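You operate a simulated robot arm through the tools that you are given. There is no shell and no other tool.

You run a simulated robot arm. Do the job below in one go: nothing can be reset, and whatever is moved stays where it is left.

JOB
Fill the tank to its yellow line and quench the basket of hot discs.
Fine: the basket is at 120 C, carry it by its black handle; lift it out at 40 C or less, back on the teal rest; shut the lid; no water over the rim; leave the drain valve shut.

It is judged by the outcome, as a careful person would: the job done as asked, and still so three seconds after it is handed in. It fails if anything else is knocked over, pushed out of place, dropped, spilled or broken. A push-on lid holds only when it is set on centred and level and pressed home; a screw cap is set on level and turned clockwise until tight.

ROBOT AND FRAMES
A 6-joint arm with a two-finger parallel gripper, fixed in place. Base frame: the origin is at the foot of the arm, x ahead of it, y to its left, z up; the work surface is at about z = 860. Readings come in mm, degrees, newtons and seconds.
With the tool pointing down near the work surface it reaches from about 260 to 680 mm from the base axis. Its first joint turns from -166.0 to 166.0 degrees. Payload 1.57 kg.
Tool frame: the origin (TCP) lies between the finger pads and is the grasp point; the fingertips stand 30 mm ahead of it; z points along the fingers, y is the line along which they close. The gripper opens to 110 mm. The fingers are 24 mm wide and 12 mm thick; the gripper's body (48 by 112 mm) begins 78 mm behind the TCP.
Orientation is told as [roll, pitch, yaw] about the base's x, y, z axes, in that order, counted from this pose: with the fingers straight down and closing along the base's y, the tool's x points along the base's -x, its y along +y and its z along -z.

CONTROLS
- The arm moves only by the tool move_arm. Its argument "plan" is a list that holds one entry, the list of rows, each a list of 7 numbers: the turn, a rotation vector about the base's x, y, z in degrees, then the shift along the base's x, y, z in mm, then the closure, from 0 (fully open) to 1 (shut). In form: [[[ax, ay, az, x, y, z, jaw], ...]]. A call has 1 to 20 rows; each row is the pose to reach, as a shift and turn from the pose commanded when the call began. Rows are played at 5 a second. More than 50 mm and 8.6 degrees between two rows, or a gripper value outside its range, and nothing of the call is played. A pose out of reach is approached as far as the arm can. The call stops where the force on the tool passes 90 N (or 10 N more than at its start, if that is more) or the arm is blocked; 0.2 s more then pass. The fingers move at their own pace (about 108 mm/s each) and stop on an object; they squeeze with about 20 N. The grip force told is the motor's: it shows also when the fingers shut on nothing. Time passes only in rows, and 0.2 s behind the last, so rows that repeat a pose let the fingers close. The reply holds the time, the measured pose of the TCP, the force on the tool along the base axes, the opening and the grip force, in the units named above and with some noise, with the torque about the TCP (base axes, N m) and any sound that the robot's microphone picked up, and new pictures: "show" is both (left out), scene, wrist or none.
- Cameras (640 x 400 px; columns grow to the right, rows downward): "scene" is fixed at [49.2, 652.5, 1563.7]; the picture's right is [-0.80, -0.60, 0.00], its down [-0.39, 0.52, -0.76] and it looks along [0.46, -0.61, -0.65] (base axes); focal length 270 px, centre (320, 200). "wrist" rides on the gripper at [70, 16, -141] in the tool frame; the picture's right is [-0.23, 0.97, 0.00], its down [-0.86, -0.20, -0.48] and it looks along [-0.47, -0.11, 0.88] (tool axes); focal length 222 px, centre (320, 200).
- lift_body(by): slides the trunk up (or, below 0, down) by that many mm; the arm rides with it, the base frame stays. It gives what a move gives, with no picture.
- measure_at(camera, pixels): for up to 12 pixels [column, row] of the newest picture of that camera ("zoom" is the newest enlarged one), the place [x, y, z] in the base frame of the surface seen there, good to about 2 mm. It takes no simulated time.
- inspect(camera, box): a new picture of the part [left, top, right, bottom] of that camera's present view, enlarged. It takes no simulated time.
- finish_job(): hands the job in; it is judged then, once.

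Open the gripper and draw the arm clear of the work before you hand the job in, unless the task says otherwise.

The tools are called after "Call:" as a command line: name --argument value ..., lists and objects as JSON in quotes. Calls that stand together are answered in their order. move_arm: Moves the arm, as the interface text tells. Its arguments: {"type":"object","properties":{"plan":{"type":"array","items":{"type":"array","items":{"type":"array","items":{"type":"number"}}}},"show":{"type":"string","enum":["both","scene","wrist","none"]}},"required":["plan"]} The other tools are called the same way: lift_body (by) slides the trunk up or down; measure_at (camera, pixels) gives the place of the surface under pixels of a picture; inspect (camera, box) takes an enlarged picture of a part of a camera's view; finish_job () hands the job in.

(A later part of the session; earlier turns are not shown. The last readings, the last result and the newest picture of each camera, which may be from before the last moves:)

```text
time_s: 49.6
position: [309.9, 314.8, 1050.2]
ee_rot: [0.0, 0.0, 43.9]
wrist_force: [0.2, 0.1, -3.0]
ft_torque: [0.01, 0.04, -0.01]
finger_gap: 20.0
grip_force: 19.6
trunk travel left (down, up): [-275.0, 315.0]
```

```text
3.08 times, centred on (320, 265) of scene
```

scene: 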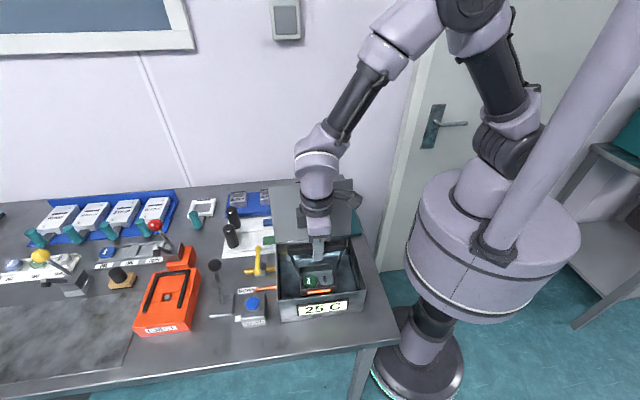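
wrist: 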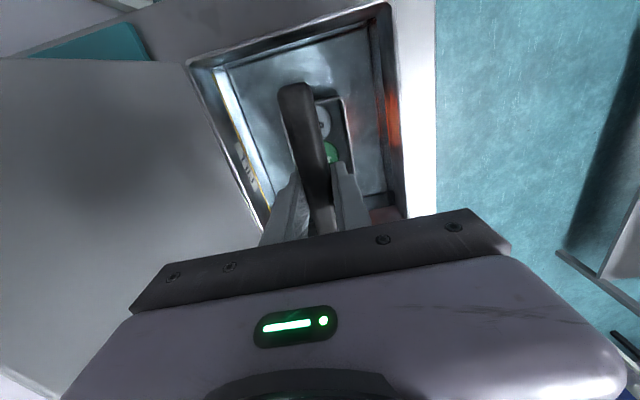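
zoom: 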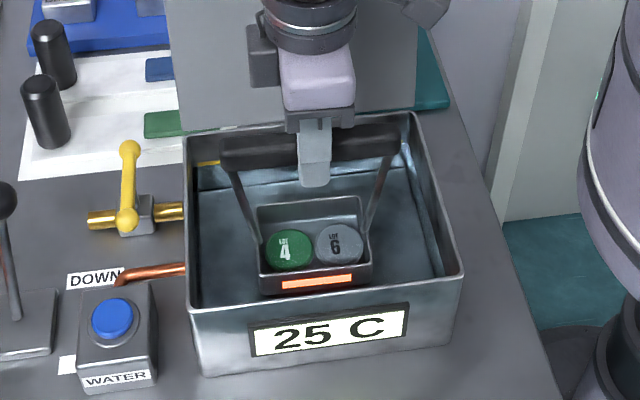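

The basket is in the tank but the strip still glows and the display reads 25 C. I measure the disc tops, basket rim and the water level to see whether it's submerged.

Call:
measure_at --camera "zoom" --pixels '[[290, 250], [340, 245], [262, 265], [310, 262], [365, 258], [310, 205], [260, 215], [230, 270], [400, 230], [220, 210], [300, 282], [410, 260]]'

```text
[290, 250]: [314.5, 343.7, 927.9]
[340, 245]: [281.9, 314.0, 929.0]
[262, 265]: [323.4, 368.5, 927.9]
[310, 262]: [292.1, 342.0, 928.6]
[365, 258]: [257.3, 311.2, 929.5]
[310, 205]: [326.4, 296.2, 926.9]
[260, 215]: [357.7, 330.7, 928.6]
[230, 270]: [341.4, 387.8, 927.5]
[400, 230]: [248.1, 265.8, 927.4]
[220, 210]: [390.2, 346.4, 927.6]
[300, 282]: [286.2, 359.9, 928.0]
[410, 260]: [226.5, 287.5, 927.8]
```

Every pixel reads z≈928, so the basket is fully under water. I hold it still and watch the strip and the display.

Call:
move_arm --plan '[[[0, 0, 0, 0, 0, 0, 1], [0, 0, 0, 0, 0, 0, 1], [0, 0, 0, 0, 0, 0, 1], [0, 0, 0, 0, 0, 0, 1], [0, 0, 0, 0, 0, 0, 1]]]' --show "scene"

Call:
inspect --camera "scene" --box '[260, 220, 390, 330]'

```text
time_s: 50.8
position: [309.7, 314.4, 1050.4]
ee_rot: [-0.1, 0.0, 44.0]
wrist_force: [-0.3, -0.5, -3.9]
ft_torque: [0.01, 0.0, -0.02]
finger_gap: 19.9
grip_force: 19.8
trunk travel left (down, up): [-275.0, 315.0]
```

scene: 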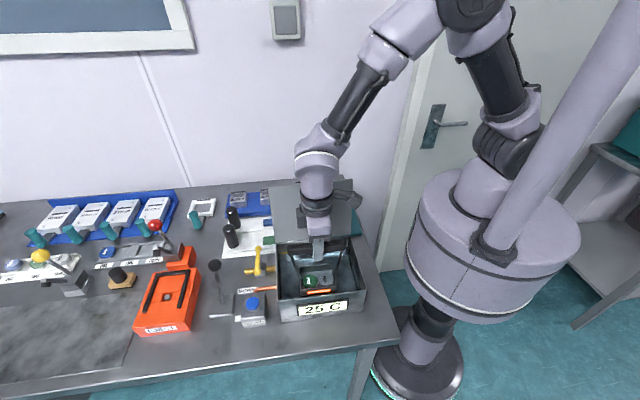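

```text
3.64 times, centred on (325, 275) of scene
```

zoom: 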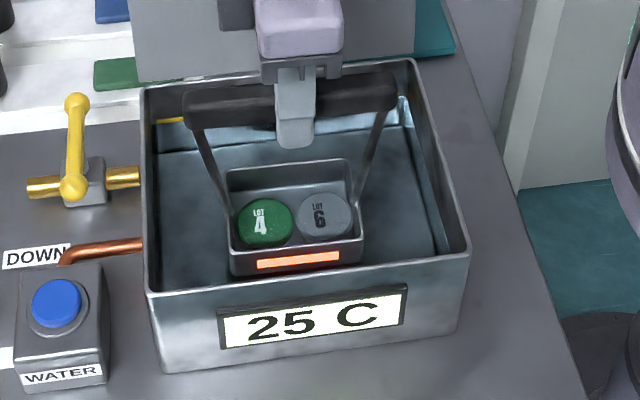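

The strip looks a little redder. I wait another 3 seconds and compare its colour and the display.

Call:
move_arm --plan '[[[0, 0, 0, 0, 0, 0, 1], [0, 0, 0, 0, 0, 0, 1], [0, 0, 0, 0, 0, 0, 1], [0, 0, 0, 0, 0, 0, 1], [0, 0, 0, 0, 0, 0, 1], [0, 0, 0, 0, 0, 0, 1], [0, 0, 0, 0, 0, 0, 1], [0, 0, 0, 0, 0, 0, 1], [0, 0, 0, 0, 0, 0, 1], [0, 0, 0, 0, 0, 0, 1], [0, 0, 0, 0, 0, 0, 1], [0, 0, 0, 0, 0, 0, 1], [0, 0, 0, 0, 0, 0, 1], [0, 0, 0, 0, 0, 0, 1]]]' --show "scene"

Call:
inspect --camera "scene" --box '[260, 220, 390, 330]'

```text
time_s: 53.8
position: [308.9, 314.0, 1050.6]
ee_rot: [0.0, 0.0, 43.9]
wrist_force: [0.1, 0.3, -3.7]
ft_torque: [0.01, 0.02, -0.01]
finger_gap: 20.0
grip_force: 19.5
trunk travel left (down, up): [-275.0, 315.0]
```

scene: 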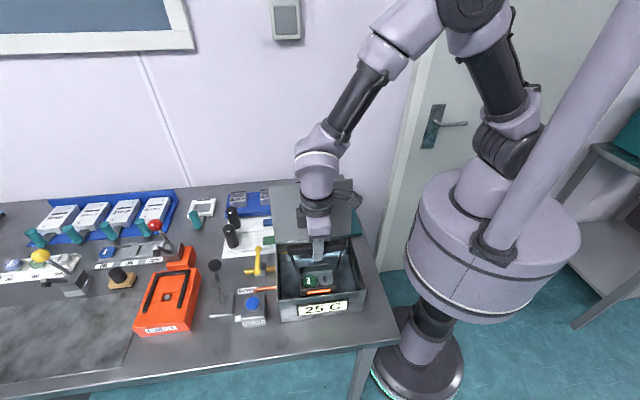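

```text
3.64 times, centred on (325, 275) of scene
```

zoom: 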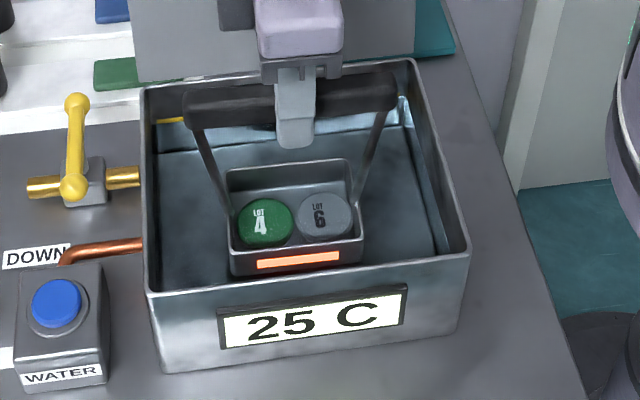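

Nothing has changed in 4 s; the strip still glows. I lower further in small steps until the basket rests on the tank floor, watching the force.

Call:
move_arm --plan '[[[0, 0, 0, 0, 0, -2, 1], [0, 0, 0, 0, 0, -4, 1], [0, 0, 0, 0, 0, -6, 1], [0, 0, 0, 0, 0, -8, 1], [0, 0, 0, 0, 0, -8, 1]]]' --show "scene"

Call:
inspect --camera "scene" --box '[260, 220, 390, 330]'

```text
time_s: 55.0
position: [310.2, 314.1, 1043.1]
ee_rot: [-0.1, 0.0, 43.9]
wrist_force: [0.3, 0.1, -3.6]
ft_torque: [0.02, 0.03, 0.0]
finger_gap: 19.8
grip_force: 19.6
trunk travel left (down, up): [-275.0, 315.0]
```

scene: 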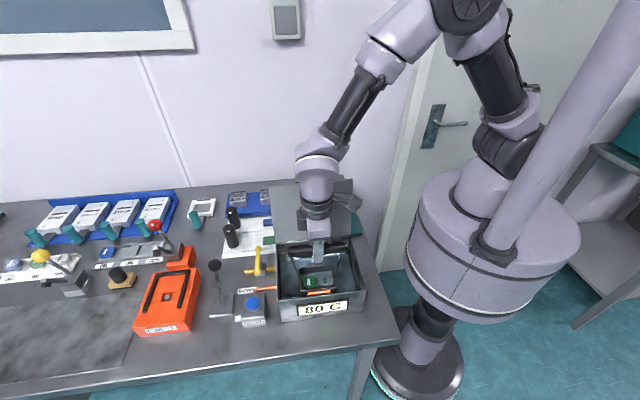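

```text
3.64 times, centred on (325, 275) of scene
```

zoom: 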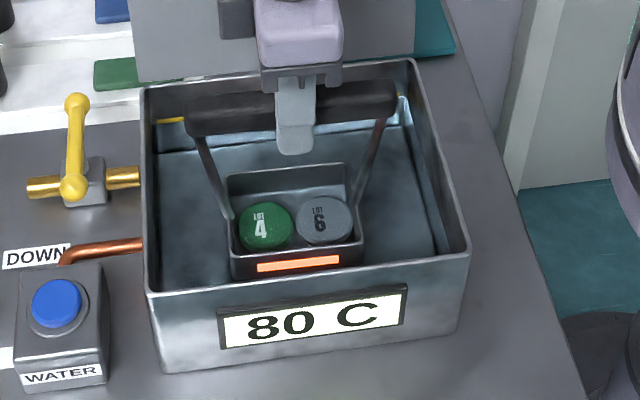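

The display now reads 80 C – the deeper basket is being quenched. I hold and watch it fall.

Call:
move_arm --plan '[[[0, 0, 0, 0, 0, 0, 1], [0, 0, 0, 0, 0, 0, 1], [0, 0, 0, 0, 0, 0, 1], [0, 0, 0, 0, 0, 0, 1], [0, 0, 0, 0, 0, 0, 1]]]' --show "scene"

Call:
inspect --camera "scene" --box '[260, 220, 390, 330]'

```text
time_s: 56.2
position: [309.8, 314.9, 1042.9]
ee_rot: [0.0, -0.1, 43.9]
wrist_force: [-0.3, -0.5, -4.3]
ft_torque: [0.02, -0.04, -0.01]
finger_gap: 20.0
grip_force: 20.1
trunk travel left (down, up): [-275.0, 315.0]
```

scene: 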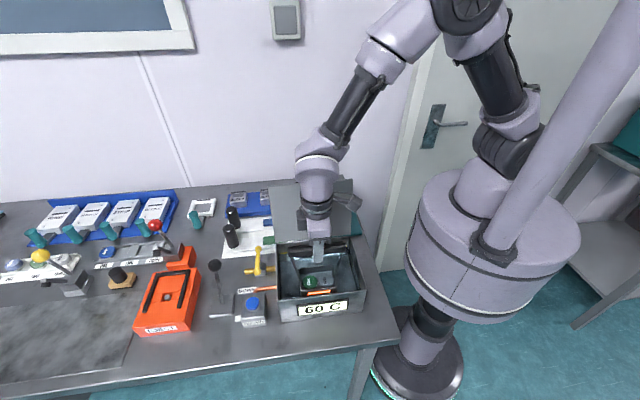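

```text
3.64 times, centred on (325, 275) of scene
```

zoom: 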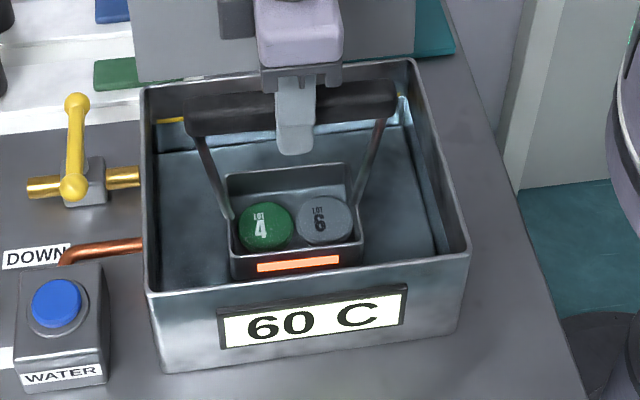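

The display reads 60 C after another second. I keep holding for 2 s more.

Call:
move_arm --plan '[[[0, 0, 0, 0, 0, 0, 1], [0, 0, 0, 0, 0, 0, 1], [0, 0, 0, 0, 0, 0, 1], [0, 0, 0, 0, 0, 0, 1], [0, 0, 0, 0, 0, 0, 1], [0, 0, 0, 0, 0, 0, 1], [0, 0, 0, 0, 0, 0, 1], [0, 0, 0, 0, 0, 0, 1], [0, 0, 0, 0, 0, 0, 1], [0, 0, 0, 0, 0, 0, 1]]]' --show "scene"

Call:
inspect --camera "scene" --box '[260, 220, 390, 330]'

```text
time_s: 58.4
position: [310.2, 314.7, 1042.9]
ee_rot: [0.0, 0.0, 44.0]
wrist_force: [0.0, -0.6, -3.4]
ft_torque: [0.01, 0.0, 0.0]
finger_gap: 19.9
grip_force: 19.9
trunk travel left (down, up): [-275.0, 315.0]
```

scene: 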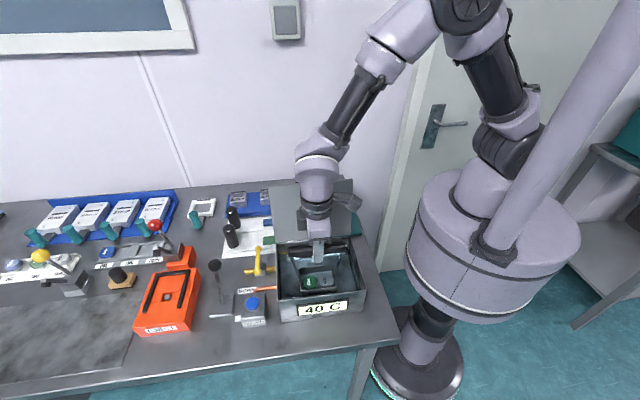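

```text
3.64 times, centred on (325, 275) of scene
```

zoom: 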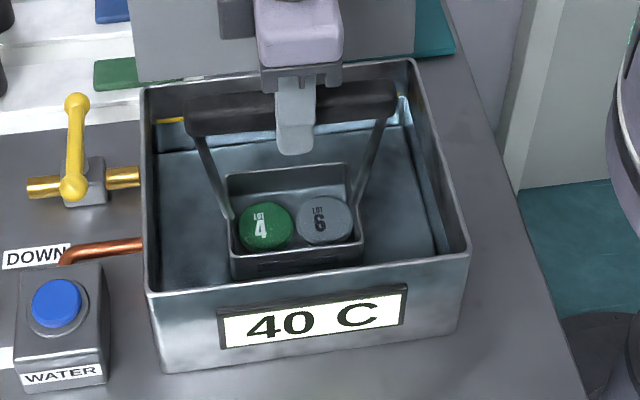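

The strip has gone dark and the display reads 40 C; it seems to change in coarse steps, so I wait longer to be surely below 40.

Call:
move_arm --plan '[[[0, 0, 0, 0, 0, 0, 1], [0, 0, 0, 0, 0, 0, 1], [0, 0, 0, 0, 0, 0, 1], [0, 0, 0, 0, 0, 0, 1], [0, 0, 0, 0, 0, 0, 1], [0, 0, 0, 0, 0, 0, 1], [0, 0, 0, 0, 0, 0, 1], [0, 0, 0, 0, 0, 0, 1], [0, 0, 0, 0, 0, 0, 1], [0, 0, 0, 0, 0, 0, 1], [0, 0, 0, 0, 0, 0, 1], [0, 0, 0, 0, 0, 0, 1], [0, 0, 0, 0, 0, 0, 1], [0, 0, 0, 0, 0, 0, 1], [0, 0, 0, 0, 0, 0, 1], [0, 0, 0, 0, 0, 0, 1]]]' --show "scene"

Call:
inspect --camera "scene" --box '[260, 220, 390, 330]'

```text
time_s: 61.8
position: [309.6, 314.9, 1043.1]
ee_rot: [0.0, 0.0, 43.9]
wrist_force: [0.3, -0.8, -3.5]
ft_torque: [-0.03, 0.0, 0.01]
finger_gap: 20.1
grip_force: 20.7
trunk travel left (down, up): [-275.0, 315.0]
```

scene: 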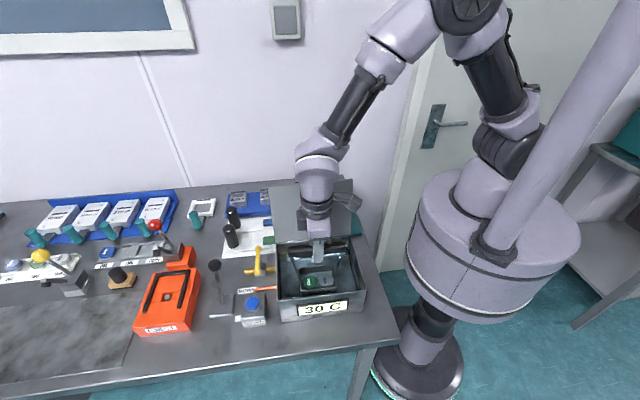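

```text
3.64 times, centred on (325, 275) of scene
```

zoom: 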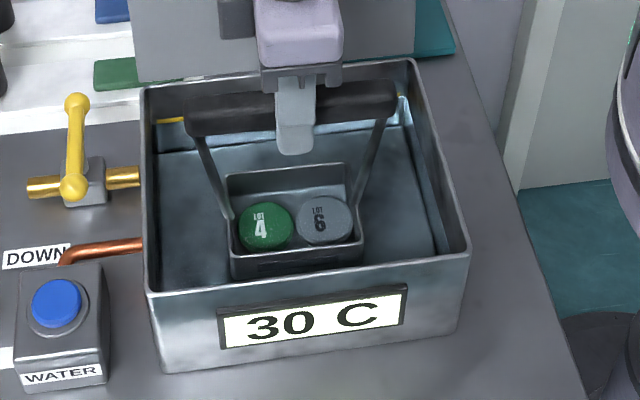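

The display reads 30 C. I lift the basket slowly clear of the water and let it drain over the tank.

Call:
move_arm --plan '[[[0, 0, 0, 0, 0, 5, 1], [0, 0, 0, 0, 0, 15, 1], [0, 0, 0, 0, 0, 27, 1], [0, 0, 0, 0, 0, 40, 1], [0, 0, 0, 0, 0, 54, 1], [0, 0, 0, 0, 0, 68, 1], [0, 0, 0, 0, 0, 82, 1], [0, 0, 0, 0, 0, 95, 1], [0, 0, 0, 0, 0, 105, 1], [0, 0, 0, 0, 0, 110, 1], [0, 0, 0, 0, 0, 110, 1], [0, 0, 0, 0, 0, 110, 1], [0, 0, 0, 0, 0, 110, 1], [0, 0, 0, 0, 0, 110, 1], [0, 0, 0, 0, 0, 110, 1], [0, 0, 0, 0, 0, 110, 1], [0, 0, 0, 0, 0, 110, 1], [0, 0, 0, 0, 0, 110, 1]]]' --show "both"

Call:
inspect --camera "scene" --box '[240, 180, 400, 330]'

```text
time_s: 65.6
position: [309.9, 314.4, 1153.3]
ee_rot: [0.0, -0.1, 43.8]
wrist_force: [-0.4, 0.0, -5.1]
ft_torque: [-0.02, -0.04, 0.0]
finger_gap: 19.7
grip_force: 20.1
trunk travel left (down, up): [-275.0, 315.0]
```

scene: 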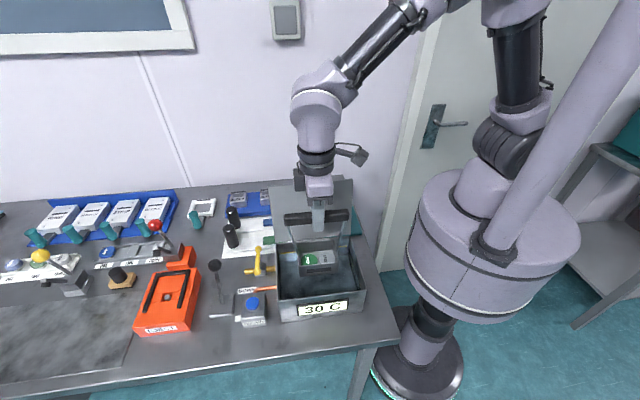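
wrist: 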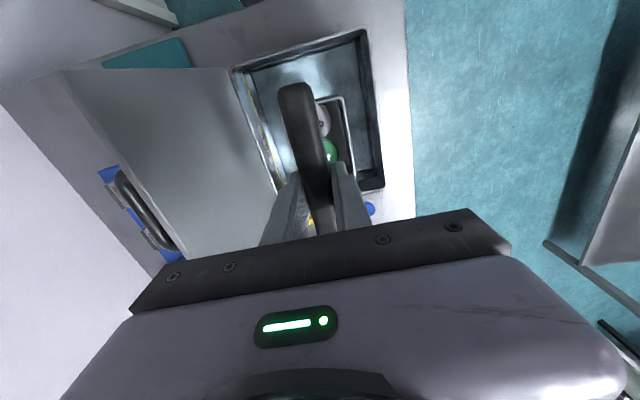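

```text
2.67 times, centred on (320, 255) of scene
```

zoom: 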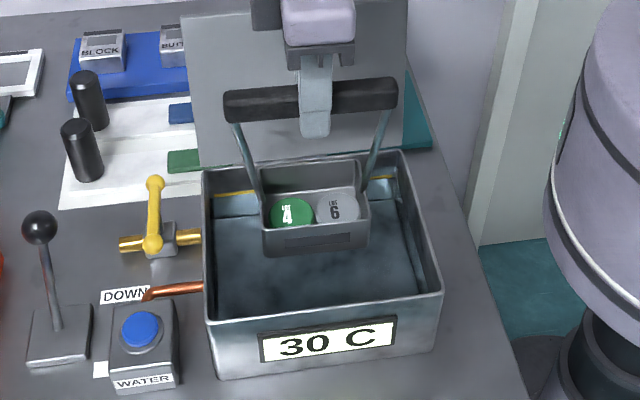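

The basket is out, dark and drained, display still 30 C. I continue up to the crossing height above the lid.

Call:
move_arm --plan '[[[0, 0, 0, 0, 0, 12, 1], [0, 0, 0, 0, 0, 38, 1], [0, 0, 0, 0, 0, 68, 1], [0, 0, 0, 0, 0, 98, 1], [0, 0, 0, 0, 0, 128, 1], [0, 0, 0, 0, 0, 158, 1], [0, 0, 0, 0, 0, 182, 1], [0, 0, 0, 0, 0, 195, 1], [0, 0, 0, 0, 0, 199, 1], [0, 0, 0, 0, 0, 199, 1]]]' --show "none"

Call:
move_arm --plan '[[[0, 0, 0, 3.7, -10.6, 0, 1], [0, 0, 0.3, 11, -31.8, 0, 1], [0, 0, 0.6, 21, -61, 0, 1], [0, 0, 0.9, 32, -92.8, 0, 1], [0, 0, 1.2, 43, -124.6, 0, 1], [0, 0, 1.5, 53.9, -156.4, 0, 1], [0, 0, 1.8, 64.9, -188.2, 0, 1], [0, 0, 2, 75, -217.3, 0, 1], [0, 0, 2, 83.2, -241.2, 0, 1], [0, 0, 2, 88.7, -257, 0, 1], [0, 0, 2, 91.4, -265, 0, 1], [0, 0, 2, 91.4, -265, 0, 1]]]' --show "both"

```text
time_s: 67.8
position: [309.9, 314.2, 1351.5]
ee_rot: [-0.2, -0.1, 43.8]
wrist_force: [-0.1, -0.1, -4.9]
ft_torque: [-0.01, -0.01, 0.01]
finger_gap: 19.8
grip_force: 19.8
trunk travel left (down, up): [-275.0, 315.0]
```

```text
time_s: 70.4
position: [400.5, 46.8, 1353.4]
ee_rot: [0.0, 0.0, 45.9]
wrist_force: [0.2, -0.3, -4.0]
ft_torque: [0.01, 0.03, -0.01]
finger_gap: 20.0
grip_force: 20.0
trunk travel left (down, up): [-275.0, 315.0]
```

scene: 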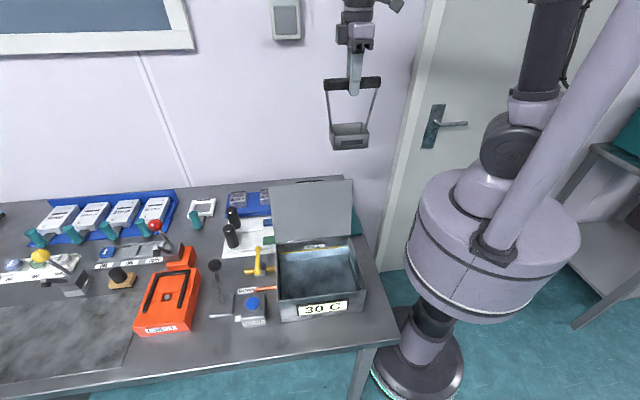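
wrist: 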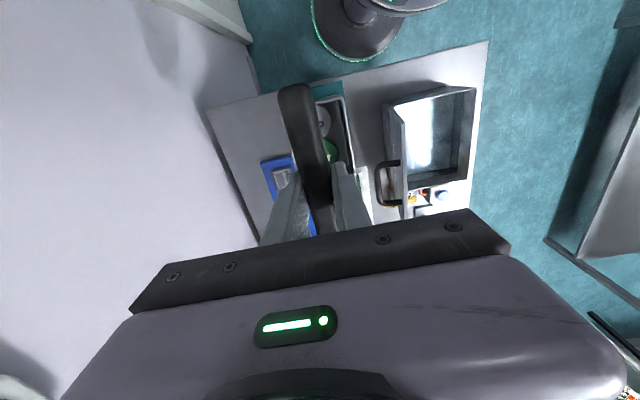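

The basket is above the rest again. I lower it, slowing near the end, nudging 3 mm toward the rest's middle.

Call:
move_arm --plan '[[[0, 0, 0, 1, 1, -12, 1], [0, 0, 0, 2.5, 2.5, -40, 1], [0, 0, 0, 2.5, 2.5, -72, 1], [0, 0, 0, 2.5, 2.5, -106, 1], [0, 0, 0, 2.5, 2.5, -140, 1], [0, 0, 0, 2.5, 2.5, -174, 1], [0, 0, 0, 2.5, 2.5, -206, 1], [0, 0, 0, 2.5, 2.5, -234, 1], [0, 0, 0, 2.5, 2.5, -256, 1], [0, 0, 0, 2.5, 2.5, -272, 1], [0, 0, 0, 2.5, 2.5, -284, 1], [0, 0, 0, 2.5, 2.5, -292, 1], [0, 0, 0, 2.5, 2.5, -298, 1], [0, 0, 0, 2.5, 2.5, -298, 1]]]' --show "both"

Call:
inspect --camera "wrist" --box '[200, 40, 420, 240]'

```text
time_s: 73.4
position: [404.6, 51.2, 1054.3]
ee_rot: [0.1, -0.1, 45.8]
wrist_force: [-0.1, -0.3, -3.8]
ft_torque: [-0.04, 0.01, -0.03]
finger_gap: 19.6
grip_force: 20.2
trunk travel left (down, up): [-275.0, 315.0]
```

scene: 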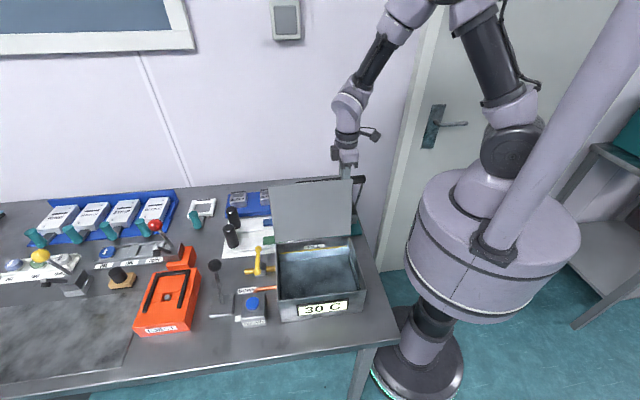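
wrist: 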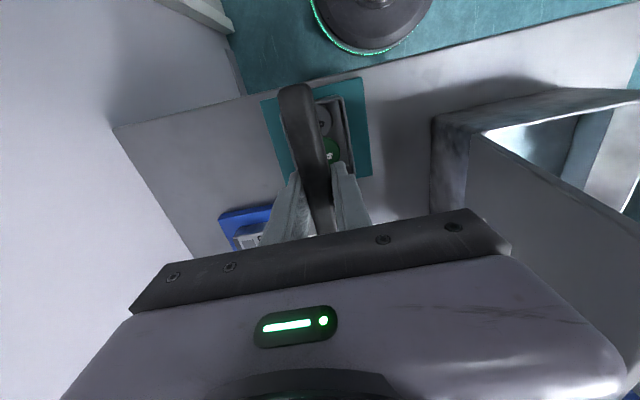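

```text
2.00 times, centred on (310, 140) of wrist
```

zoom: 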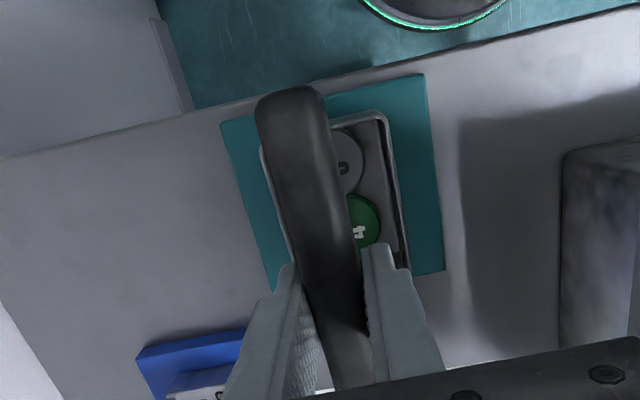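

The basket is 12 mm above the rest, squarely over the teal plate. I go down the last millimetres in small steps until the weight comes off.

Call:
move_arm --plan '[[[0, 0, 0, 0, 0, -4, 1], [0, 0, 0, 0, 0, -7, 1], [0, 0, 0, 0, 0, -9, 1], [0, 0, 0, 0, 0, -11, 1], [0, 0, 0, 0, 0, -12, 1], [0, 0, 0, 0, 0, -12, 1]]]' --show "none"

```text
time_s: 74.8
position: [403.8, 50.7, 1041.9]
ee_rot: [0.0, 0.0, 45.9]
wrist_force: [-0.5, 0.3, -1.7]
ft_torque: [-0.04, -0.07, 0.0]
finger_gap: 19.7
grip_force: 20.0
trunk travel left (down, up): [-275.0, 315.0]
```

The load dropped from 4 to 1.7 N, so it is touching. One more millimetre, then I'll release.

Call:
move_arm --plan '[[[0, 0, 0, 0, 0, -0.6, 1], [0, 0, 0, 0, 0, -1.2, 1], [0, 0, 0, 0, 0, -1.2, 1]]]' --show "none"

```text
time_s: 75.6
position: [403.7, 51.2, 1042.1]
ee_rot: [-0.1, -0.1, 46.0]
wrist_force: [2.4, -3.4, 23.9]
ft_torque: [-0.24, 0.35, 0.01]
finger_gap: 19.7
grip_force: 20.0
trunk travel left (down, up): [-275.0, 315.0]
```

It is firmly on the rest now (24 N upward). I ease back 0.9 mm to take the load off and open the fingers gently.

Call:
move_arm --plan '[[[0, 0, 0, 0, 0, 0.6, 1], [0, 0, 0, 0, 0, 0.9, 1], [0, 0, 0, 0, 0, 0.9, 0.78], [0, 0, 0, 0, 0, 0.9, 0.7], [0, 0, 0, 0, 0, 0.9, 0.6], [0, 0, 0, 0, 0, 0.9, 0.5], [0, 0, 0, 0, 0, 0.9, 0.5]]]' --show "both"

Call:
inspect --camera "wrist" --box '[200, 40, 420, 240]'

```text
time_s: 77.2
position: [403.1, 52.4, 1041.3]
ee_rot: [-0.1, 0.0, 46.0]
wrist_force: [-0.5, 0.2, -0.9]
ft_torque: [0.03, -0.03, -0.01]
finger_gap: 55.0
grip_force: 0.0
trunk travel left (down, up): [-275.0, 315.0]
```

scene: 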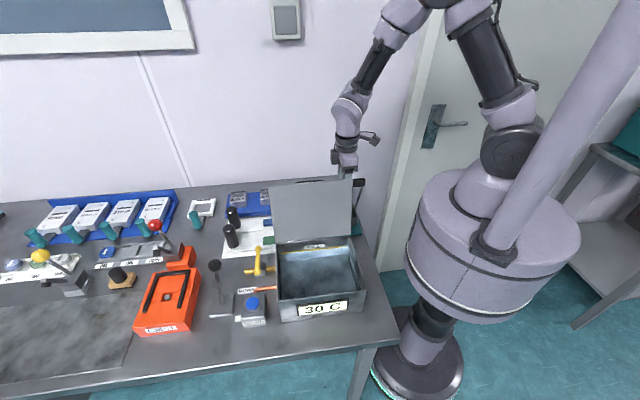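
wrist: 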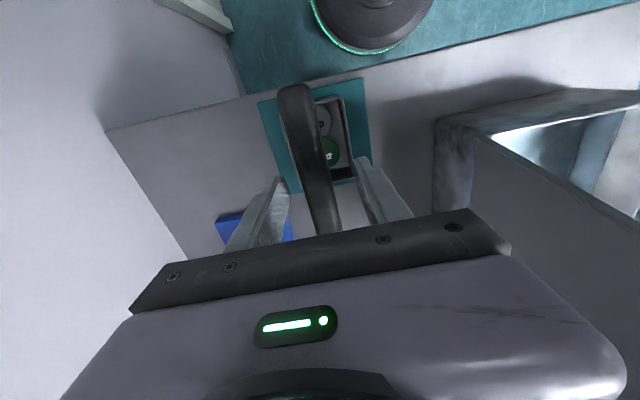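

```text
2.00 times, centred on (310, 140) of wrist
```

zoom: 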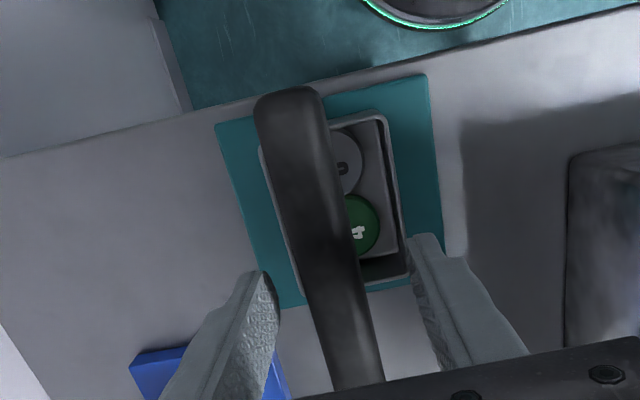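

Released; the basket stands on the teal rest. I go straight up and recheck the water level against the line.

Call:
move_arm --plan '[[[0, 0, 0, 0, 0, 15, 0.5], [0, 0, 0, 0, 0, 50, 0.5], [0, 0, 0, 0, 0, 95, 0.5], [0, 0, 0, 0, 0, 140, 0.5], [0, 0, 0, 0, 0, 185, 0.5], [0, 0, 0, 0, 0, 230, 0.5], [0, 0, 0, 0, 0, 230, 0.7]]]' --show "both"

Call:
inspect --camera "wrist" --box '[200, 0, 480, 200]'

Call:
measure_at --camera "scene" --pixels '[[302, 269], [330, 267], [316, 283], [344, 278], [302, 289], [335, 283], [310, 275], [325, 275], [295, 280], [320, 288], [340, 268], [312, 265]]'

Call:
inspect --camera "scene" --box '[300, 240, 330, 258]'

```text
time_s: 78.8
position: [405.0, 52.5, 1272.7]
ee_rot: [0.0, 0.0, 45.9]
wrist_force: [-0.3, -0.8, -0.7]
ft_torque: [-0.01, 0.05, 0.03]
finger_gap: 32.9
grip_force: 0.1
trunk travel left (down, up): [-275.0, 315.0]
```

scene: 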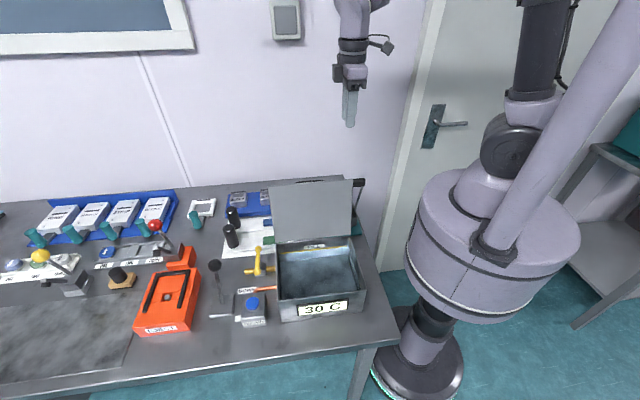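
wrist: 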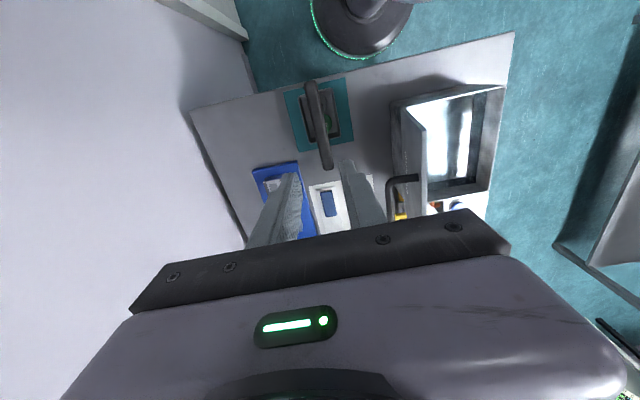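

```text
2.00 times, centred on (340, 100) of wrist
```

zoom: 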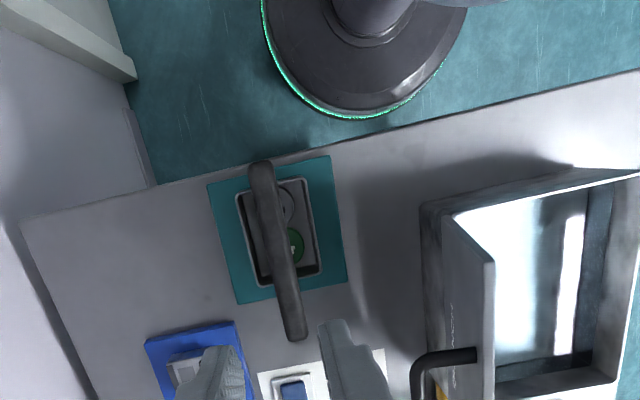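

```text
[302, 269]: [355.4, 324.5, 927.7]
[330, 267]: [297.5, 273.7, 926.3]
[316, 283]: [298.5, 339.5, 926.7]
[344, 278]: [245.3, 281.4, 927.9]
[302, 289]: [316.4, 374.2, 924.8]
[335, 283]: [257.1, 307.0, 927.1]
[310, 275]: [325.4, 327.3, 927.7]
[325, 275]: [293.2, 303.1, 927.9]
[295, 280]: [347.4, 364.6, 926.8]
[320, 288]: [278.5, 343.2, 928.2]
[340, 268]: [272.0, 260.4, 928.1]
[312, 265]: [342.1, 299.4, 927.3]
```

```text
16.00 times, centred on (315, 249) of scene
```

zoom: 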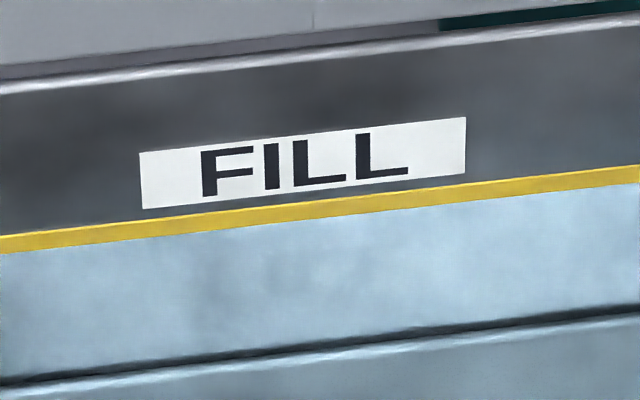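

The water still sits within the yellow band (z≈927.5). Now for the lid: I go above its handle at the place where I released it, fingers 33 mm apart.

Call:
move_arm --plan '[[[0, 0, -0.6, 4, 34, 0, 0.7], [0, 0, -1.2, 8, 68, 0, 0.7], [0, 0, -1.9, 12, 102, 0, 0.7], [0, 0, -1.9, 15.1, 136.1, 0, 0.7], [0, 0, -1.9, 15.1, 136.1, -40, 0.7], [0, 0, -1.9, 15.1, 136.1, -75, 0.7], [0, 0, -1.9, 15.1, 136.1, -75, 0.7]]]' --show "both"

Call:
inspect --camera "wrist" --box '[240, 60, 440, 230]'

```text
time_s: 80.4
position: [418.5, 187.5, 1197.5]
ee_rot: [0.0, 0.0, 44.0]
wrist_force: [0.3, -0.6, -0.2]
ft_torque: [0.01, -0.01, -0.03]
finger_gap: 33.0
grip_force: 0.1
trunk travel left (down, up): [-275.0, 315.0]
```

scene: 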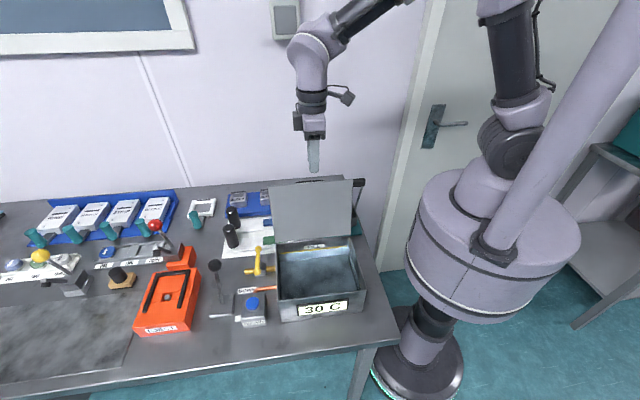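
wrist: 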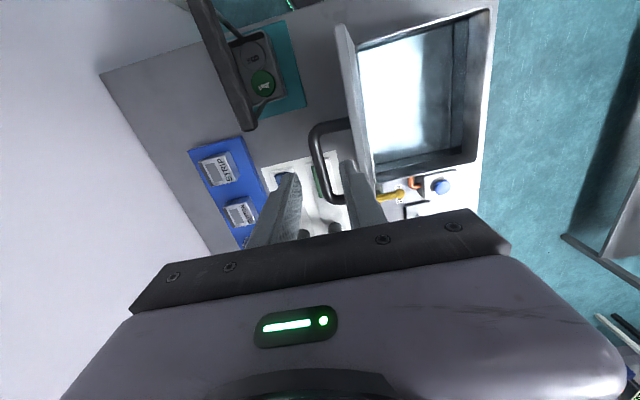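

```text
2.35 times, centred on (340, 145) of wrist
```

zoom: 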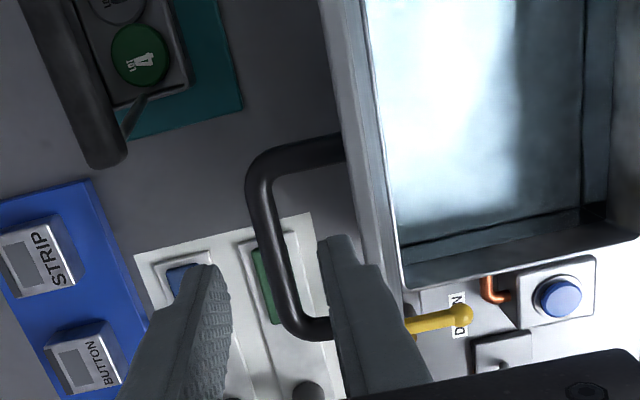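

I measure the lid's handle bar and the lid's top edge to be sure that the fingers will straddle the bar.

Call:
measure_at --camera "zoom" --pixels '[[258, 185], [265, 215], [273, 245], [282, 280], [290, 305], [345, 150], [360, 180], [372, 230], [258, 230], [290, 230]]'

```text
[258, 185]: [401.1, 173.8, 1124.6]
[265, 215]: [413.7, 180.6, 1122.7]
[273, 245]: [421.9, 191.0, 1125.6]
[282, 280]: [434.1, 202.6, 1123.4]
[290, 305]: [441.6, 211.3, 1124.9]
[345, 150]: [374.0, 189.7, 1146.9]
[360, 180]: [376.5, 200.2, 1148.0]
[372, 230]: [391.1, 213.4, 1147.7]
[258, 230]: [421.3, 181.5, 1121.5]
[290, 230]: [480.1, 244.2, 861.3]
```

The bar is centred under the gripper (n≈155 vs 154), top z 1124. I descend and close on it.

Call:
move_arm --plan '[[[0, 0, 0, 0.7, -0.7, -25, 0.72], [0, 0, 0, 0.7, -0.7, -45, 0.72], [0, 0, 0, 0.7, -0.7, -58, 0.72], [0, 0, 0, 0.7, -0.7, -58, 0.85], [0, 0, 0, 0.7, -0.7, -58, 1], [0, 0, 0, 0.7, -0.7, -58, 1]]]' --show "wrist"

```text
time_s: 81.8
position: [419.7, 188.8, 1139.2]
ee_rot: [0.0, 0.1, 44.0]
wrist_force: [-2.5, 1.6, -5.1]
ft_torque: [0.53, -0.5, -0.1]
finger_gap: 11.7
grip_force: 29.0
trunk travel left (down, up): [-275.0, 315.0]
```

wrist: 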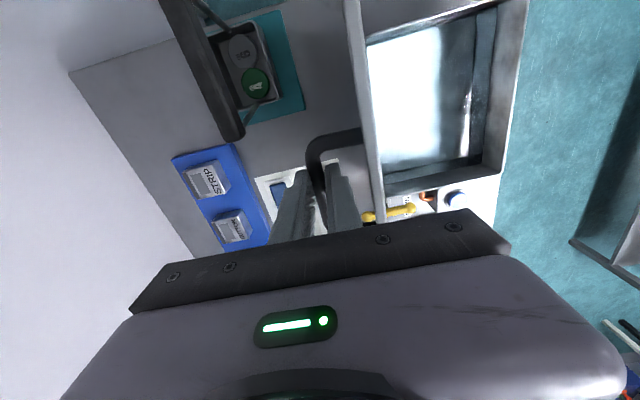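

The bar is gripped again. I swing the lid back along the same arc, first to about 60 degrees open.

Call:
move_arm --plan '[[[0, 0, 0, -4.3, 4.5, 3.0, 1], [0, 0, 0, -8.7, 9.1, 5.7, 1], [0, 0, 0, -18.0, 18.9, 10.5, 1], [0, 0, 0, -27.6, 28.9, 14.1, 1], [0, 0, 0, -37.5, 39.2, 16.5, 1], [0, 0, 0, -47.3, 49.5, 17.6, 1], [0, 0, 0, -57.3, 59.9, 17.5, 1], [0, 0, 0, -67.2, 70.3, 16.1, 1], [0, 0, 0, -77.0, 80.5, 13.5, 1], [0, 0, 0, -77.0, 80.5, 13.5, 1]]]' --show "both"

Call:
inspect --camera "scene" --box '[250, 170, 410, 330]'

```text
time_s: 84.0
position: [341.1, 266.4, 1152.3]
ee_rot: [0.0, 0.0, 44.0]
wrist_force: [-5.9, -4.7, 3.5]
ft_torque: [-0.17, 0.15, 0.05]
finger_gap: 11.6
grip_force: 28.9
trunk travel left (down, up): [-275.0, 315.0]
```

scene: 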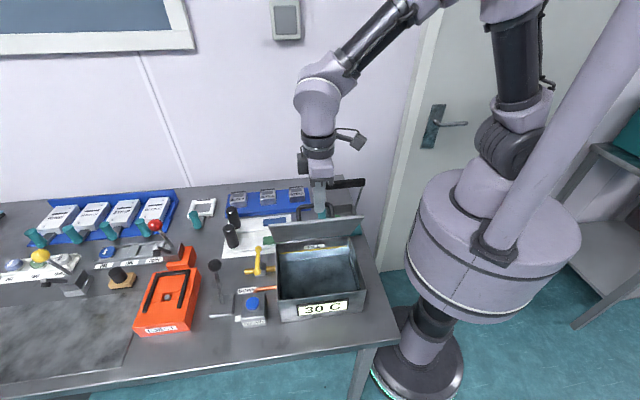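
wrist: 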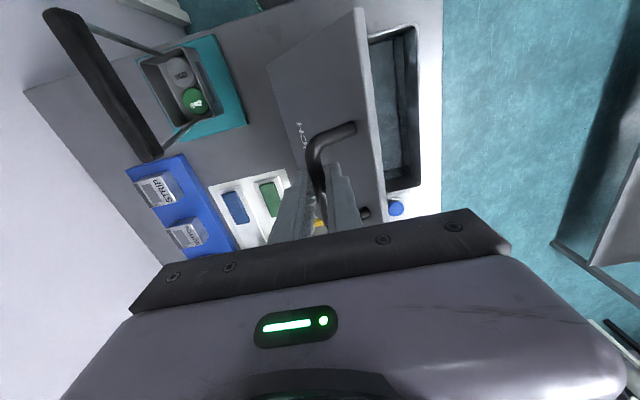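

```text
2.50 times, centred on (330, 250) of scene
```

zoom: 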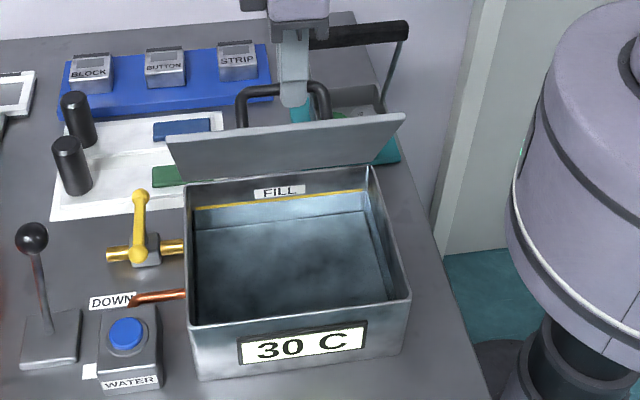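

Forces stay small. I continue lowering the lid to about 10 degrees open.

Call:
move_arm --plan '[[[0, 0, 0, -9.5, 10.0, -3.9, 1], [0, 0, 0, -18.9, 19.7, -8.9, 1], [0, 0, 0, -27.8, 29.1, -15.1, 1], [0, 0, 0, -36.4, 38.1, -22.4, 1], [0, 0, 0, -44.5, 46.6, -30.7, 1], [0, 0, 0, -52.0, 54.4, -40.1, 1], [0, 0, 0, -59.0, 61.7, -50.3, 1], [0, 0, 0, -65.3, 68.3, -61.4, 1], [0, 0, 0, -71.0, 74.3, -73.3, 1], [0, 0, 0, -75.8, 79.3, -85.8, 1], [0, 0, 0, -75.8, 79.3, -85.8, 1]]]' --show "both"

Call:
inspect --camera "scene" --box '[250, 170, 410, 330]'

```text
time_s: 86.4
position: [265.3, 346.4, 1066.2]
ee_rot: [0.0, 0.0, 44.0]
wrist_force: [-10.9, -4.0, 0.2]
ft_torque: [-0.16, 0.32, 0.68]
finger_gap: 11.7
grip_force: 28.7
trunk travel left (down, up): [-275.0, 315.0]
```

scene: 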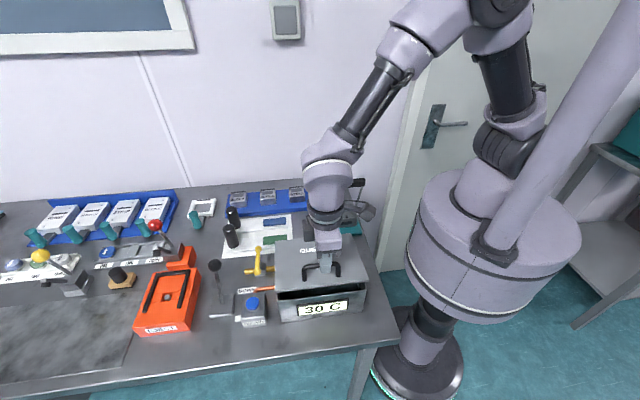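
wrist: 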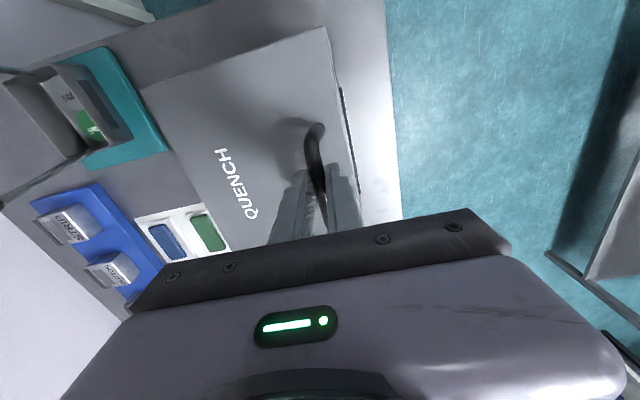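

```text
2.50 times, centred on (330, 250) of scene
```

zoom: 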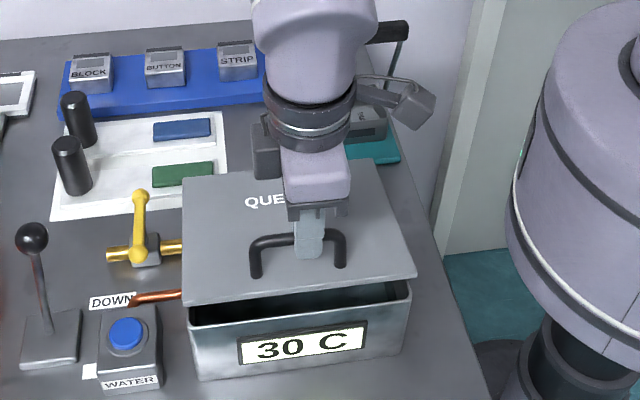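

The lid is nearly shut. I lower it the last 10 degrees in small steps and watch for the contact force.

Call:
move_arm --plan '[[[0, 0, 0, -2.6, 2.7, -7.8, 1], [0, 0, 0, -4.9, 5.1, -15.7, 1], [0, 0, 0, -6.0, 6.2, -20.0, 1], [0, 0, 0, -6.8, 7.1, -23.5, 1], [0, 0, 0, -7.4, 7.7, -26.0, 1], [0, 0, 0, -7.4, 7.7, -26.0, 1]]]' --show "none"

Call:
inspect --camera "scene" --box '[250, 200, 400, 330]'

```text
time_s: 87.8
position: [256.4, 352.8, 1040.0]
ee_rot: [0.1, 0.0, 44.1]
wrist_force: [-9.5, -2.9, -1.8]
ft_torque: [-0.08, 0.2, 0.74]
finger_gap: 12.1
grip_force: 29.2
trunk travel left (down, up): [-275.0, 315.0]
```

```text
3.08 times, centred on (325, 265) of scene
```

zoom: 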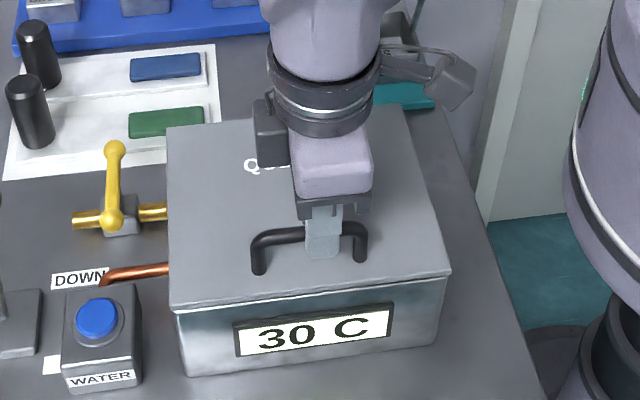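

The lid looks shut. I press 3 mm further to make sure that it is seated, checking the force.

Call:
move_arm --plan '[[[0, 0, 0, 0, 0, -1, 1], [0, 0, 0, 0, 0, -2, 1], [0, 0, 0, 0, 0, -3, 1], [0, 0, 0, 0, 0, -3, 1]]]' --show "none"

```text
time_s: 88.8
position: [257.6, 354.3, 1037.7]
ee_rot: [0.0, -0.1, 44.1]
wrist_force: [-15.7, -3.0, 6.2]
ft_torque: [-0.39, 0.61, 0.72]
finger_gap: 11.8
grip_force: 29.1
trunk travel left (down, up): [-275.0, 315.0]
```

The force is turning upward (6 N). I measure the lid's front edge height to verify that it's fully down (it was z≈980 at the start).

Call:
inspect --camera "scene" --box '[260, 230, 380, 325]'

Call:
measure_at --camera "zoom" --pixels '[[90, 280], [120, 270], [200, 270], [350, 250], [440, 230], [480, 240], [110, 200], [420, 150], [100, 100], [400, 60]]'

```text
4.21 times, centred on (320, 278) of scene
```

zoom: 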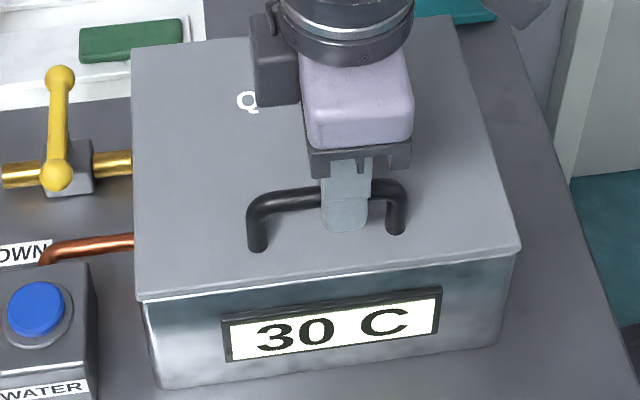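

```text
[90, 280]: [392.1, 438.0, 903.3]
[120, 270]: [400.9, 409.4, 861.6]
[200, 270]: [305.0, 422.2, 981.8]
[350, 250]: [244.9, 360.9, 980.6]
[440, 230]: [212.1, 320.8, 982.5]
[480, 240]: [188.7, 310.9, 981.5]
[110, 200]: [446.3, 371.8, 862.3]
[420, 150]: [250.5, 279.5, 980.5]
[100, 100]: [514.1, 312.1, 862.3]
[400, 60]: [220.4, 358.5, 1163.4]
```

The lid surface reads 980–982 all over, essentially down. I press a little more until the contact is definite.

Call:
move_arm --plan '[[[0, 0, 0, 0, 0, -1, 1], [0, 0, 0, 0, 0, -2, 1], [0, 0, 0, 0, 0, -3, 1], [0, 0, 0, 0, 0, -3, 1]]]' --show "none"

```text
time_s: 89.8
position: [258.3, 354.2, 1035.9]
ee_rot: [0.0, -0.2, 44.1]
wrist_force: [-8.1, 6.2, 23.4]
ft_torque: [0.21, 0.11, 0.71]
finger_gap: 11.8
grip_force: 29.1
trunk travel left (down, up): [-275.0, 315.0]
```

Now 23 N supports it: the lid is seated. I ease up, open the fingers and withdraw straight up.

Call:
move_arm --plan '[[[0, 0, 0, 0, 0, 2, 1], [0, 0, 0, 0, 0, 3, 0.85], [0, 0, 0, 0, 0, 3, 0.7], [0, 0, 0, 0, 0, 3, 0.55], [0, 0, 0, 0, 0, 3, 0.45], [0, 0, 0, 0, 0, 3, 0.45], [0, 0, 0, 0, 0, 30, 0.45], [0, 0, 0, 0, 0, 70, 0.45], [0, 0, 0, 0, 0, 115, 0.45], [0, 0, 0, 0, 0, 160, 0.45], [0, 0, 0, 0, 0, 205, 0.45], [0, 0, 0, 0, 0, 205, 0.45]]]' --show "both"

Call:
inspect --camera "scene" --box '[220, 170, 400, 330]'

```text
time_s: 92.4
position: [257.3, 355.2, 1240.2]
ee_rot: [0.1, 0.0, 44.0]
wrist_force: [-0.9, 0.2, 1.4]
ft_torque: [0.0, -0.03, 0.0]
finger_gap: 60.3
grip_force: 0.1
trunk travel left (down, up): [-275.0, 315.0]
```

scene: 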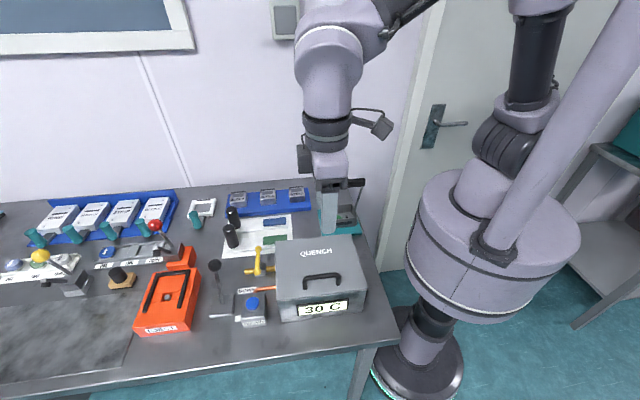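
wrist: 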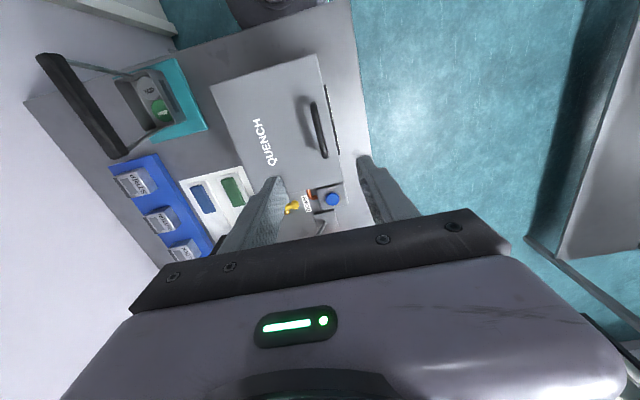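

```text
2.50 times, centred on (310, 250) of scene
```

zoom: 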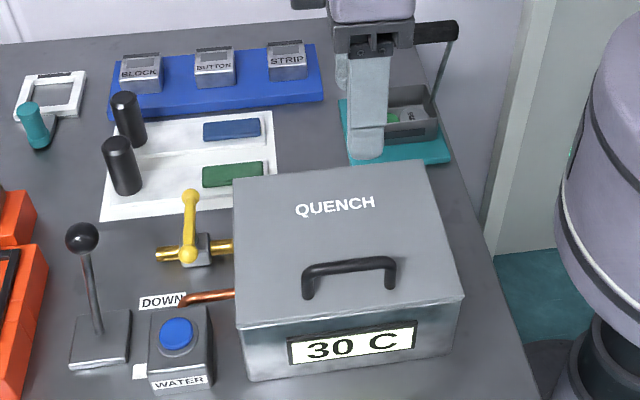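

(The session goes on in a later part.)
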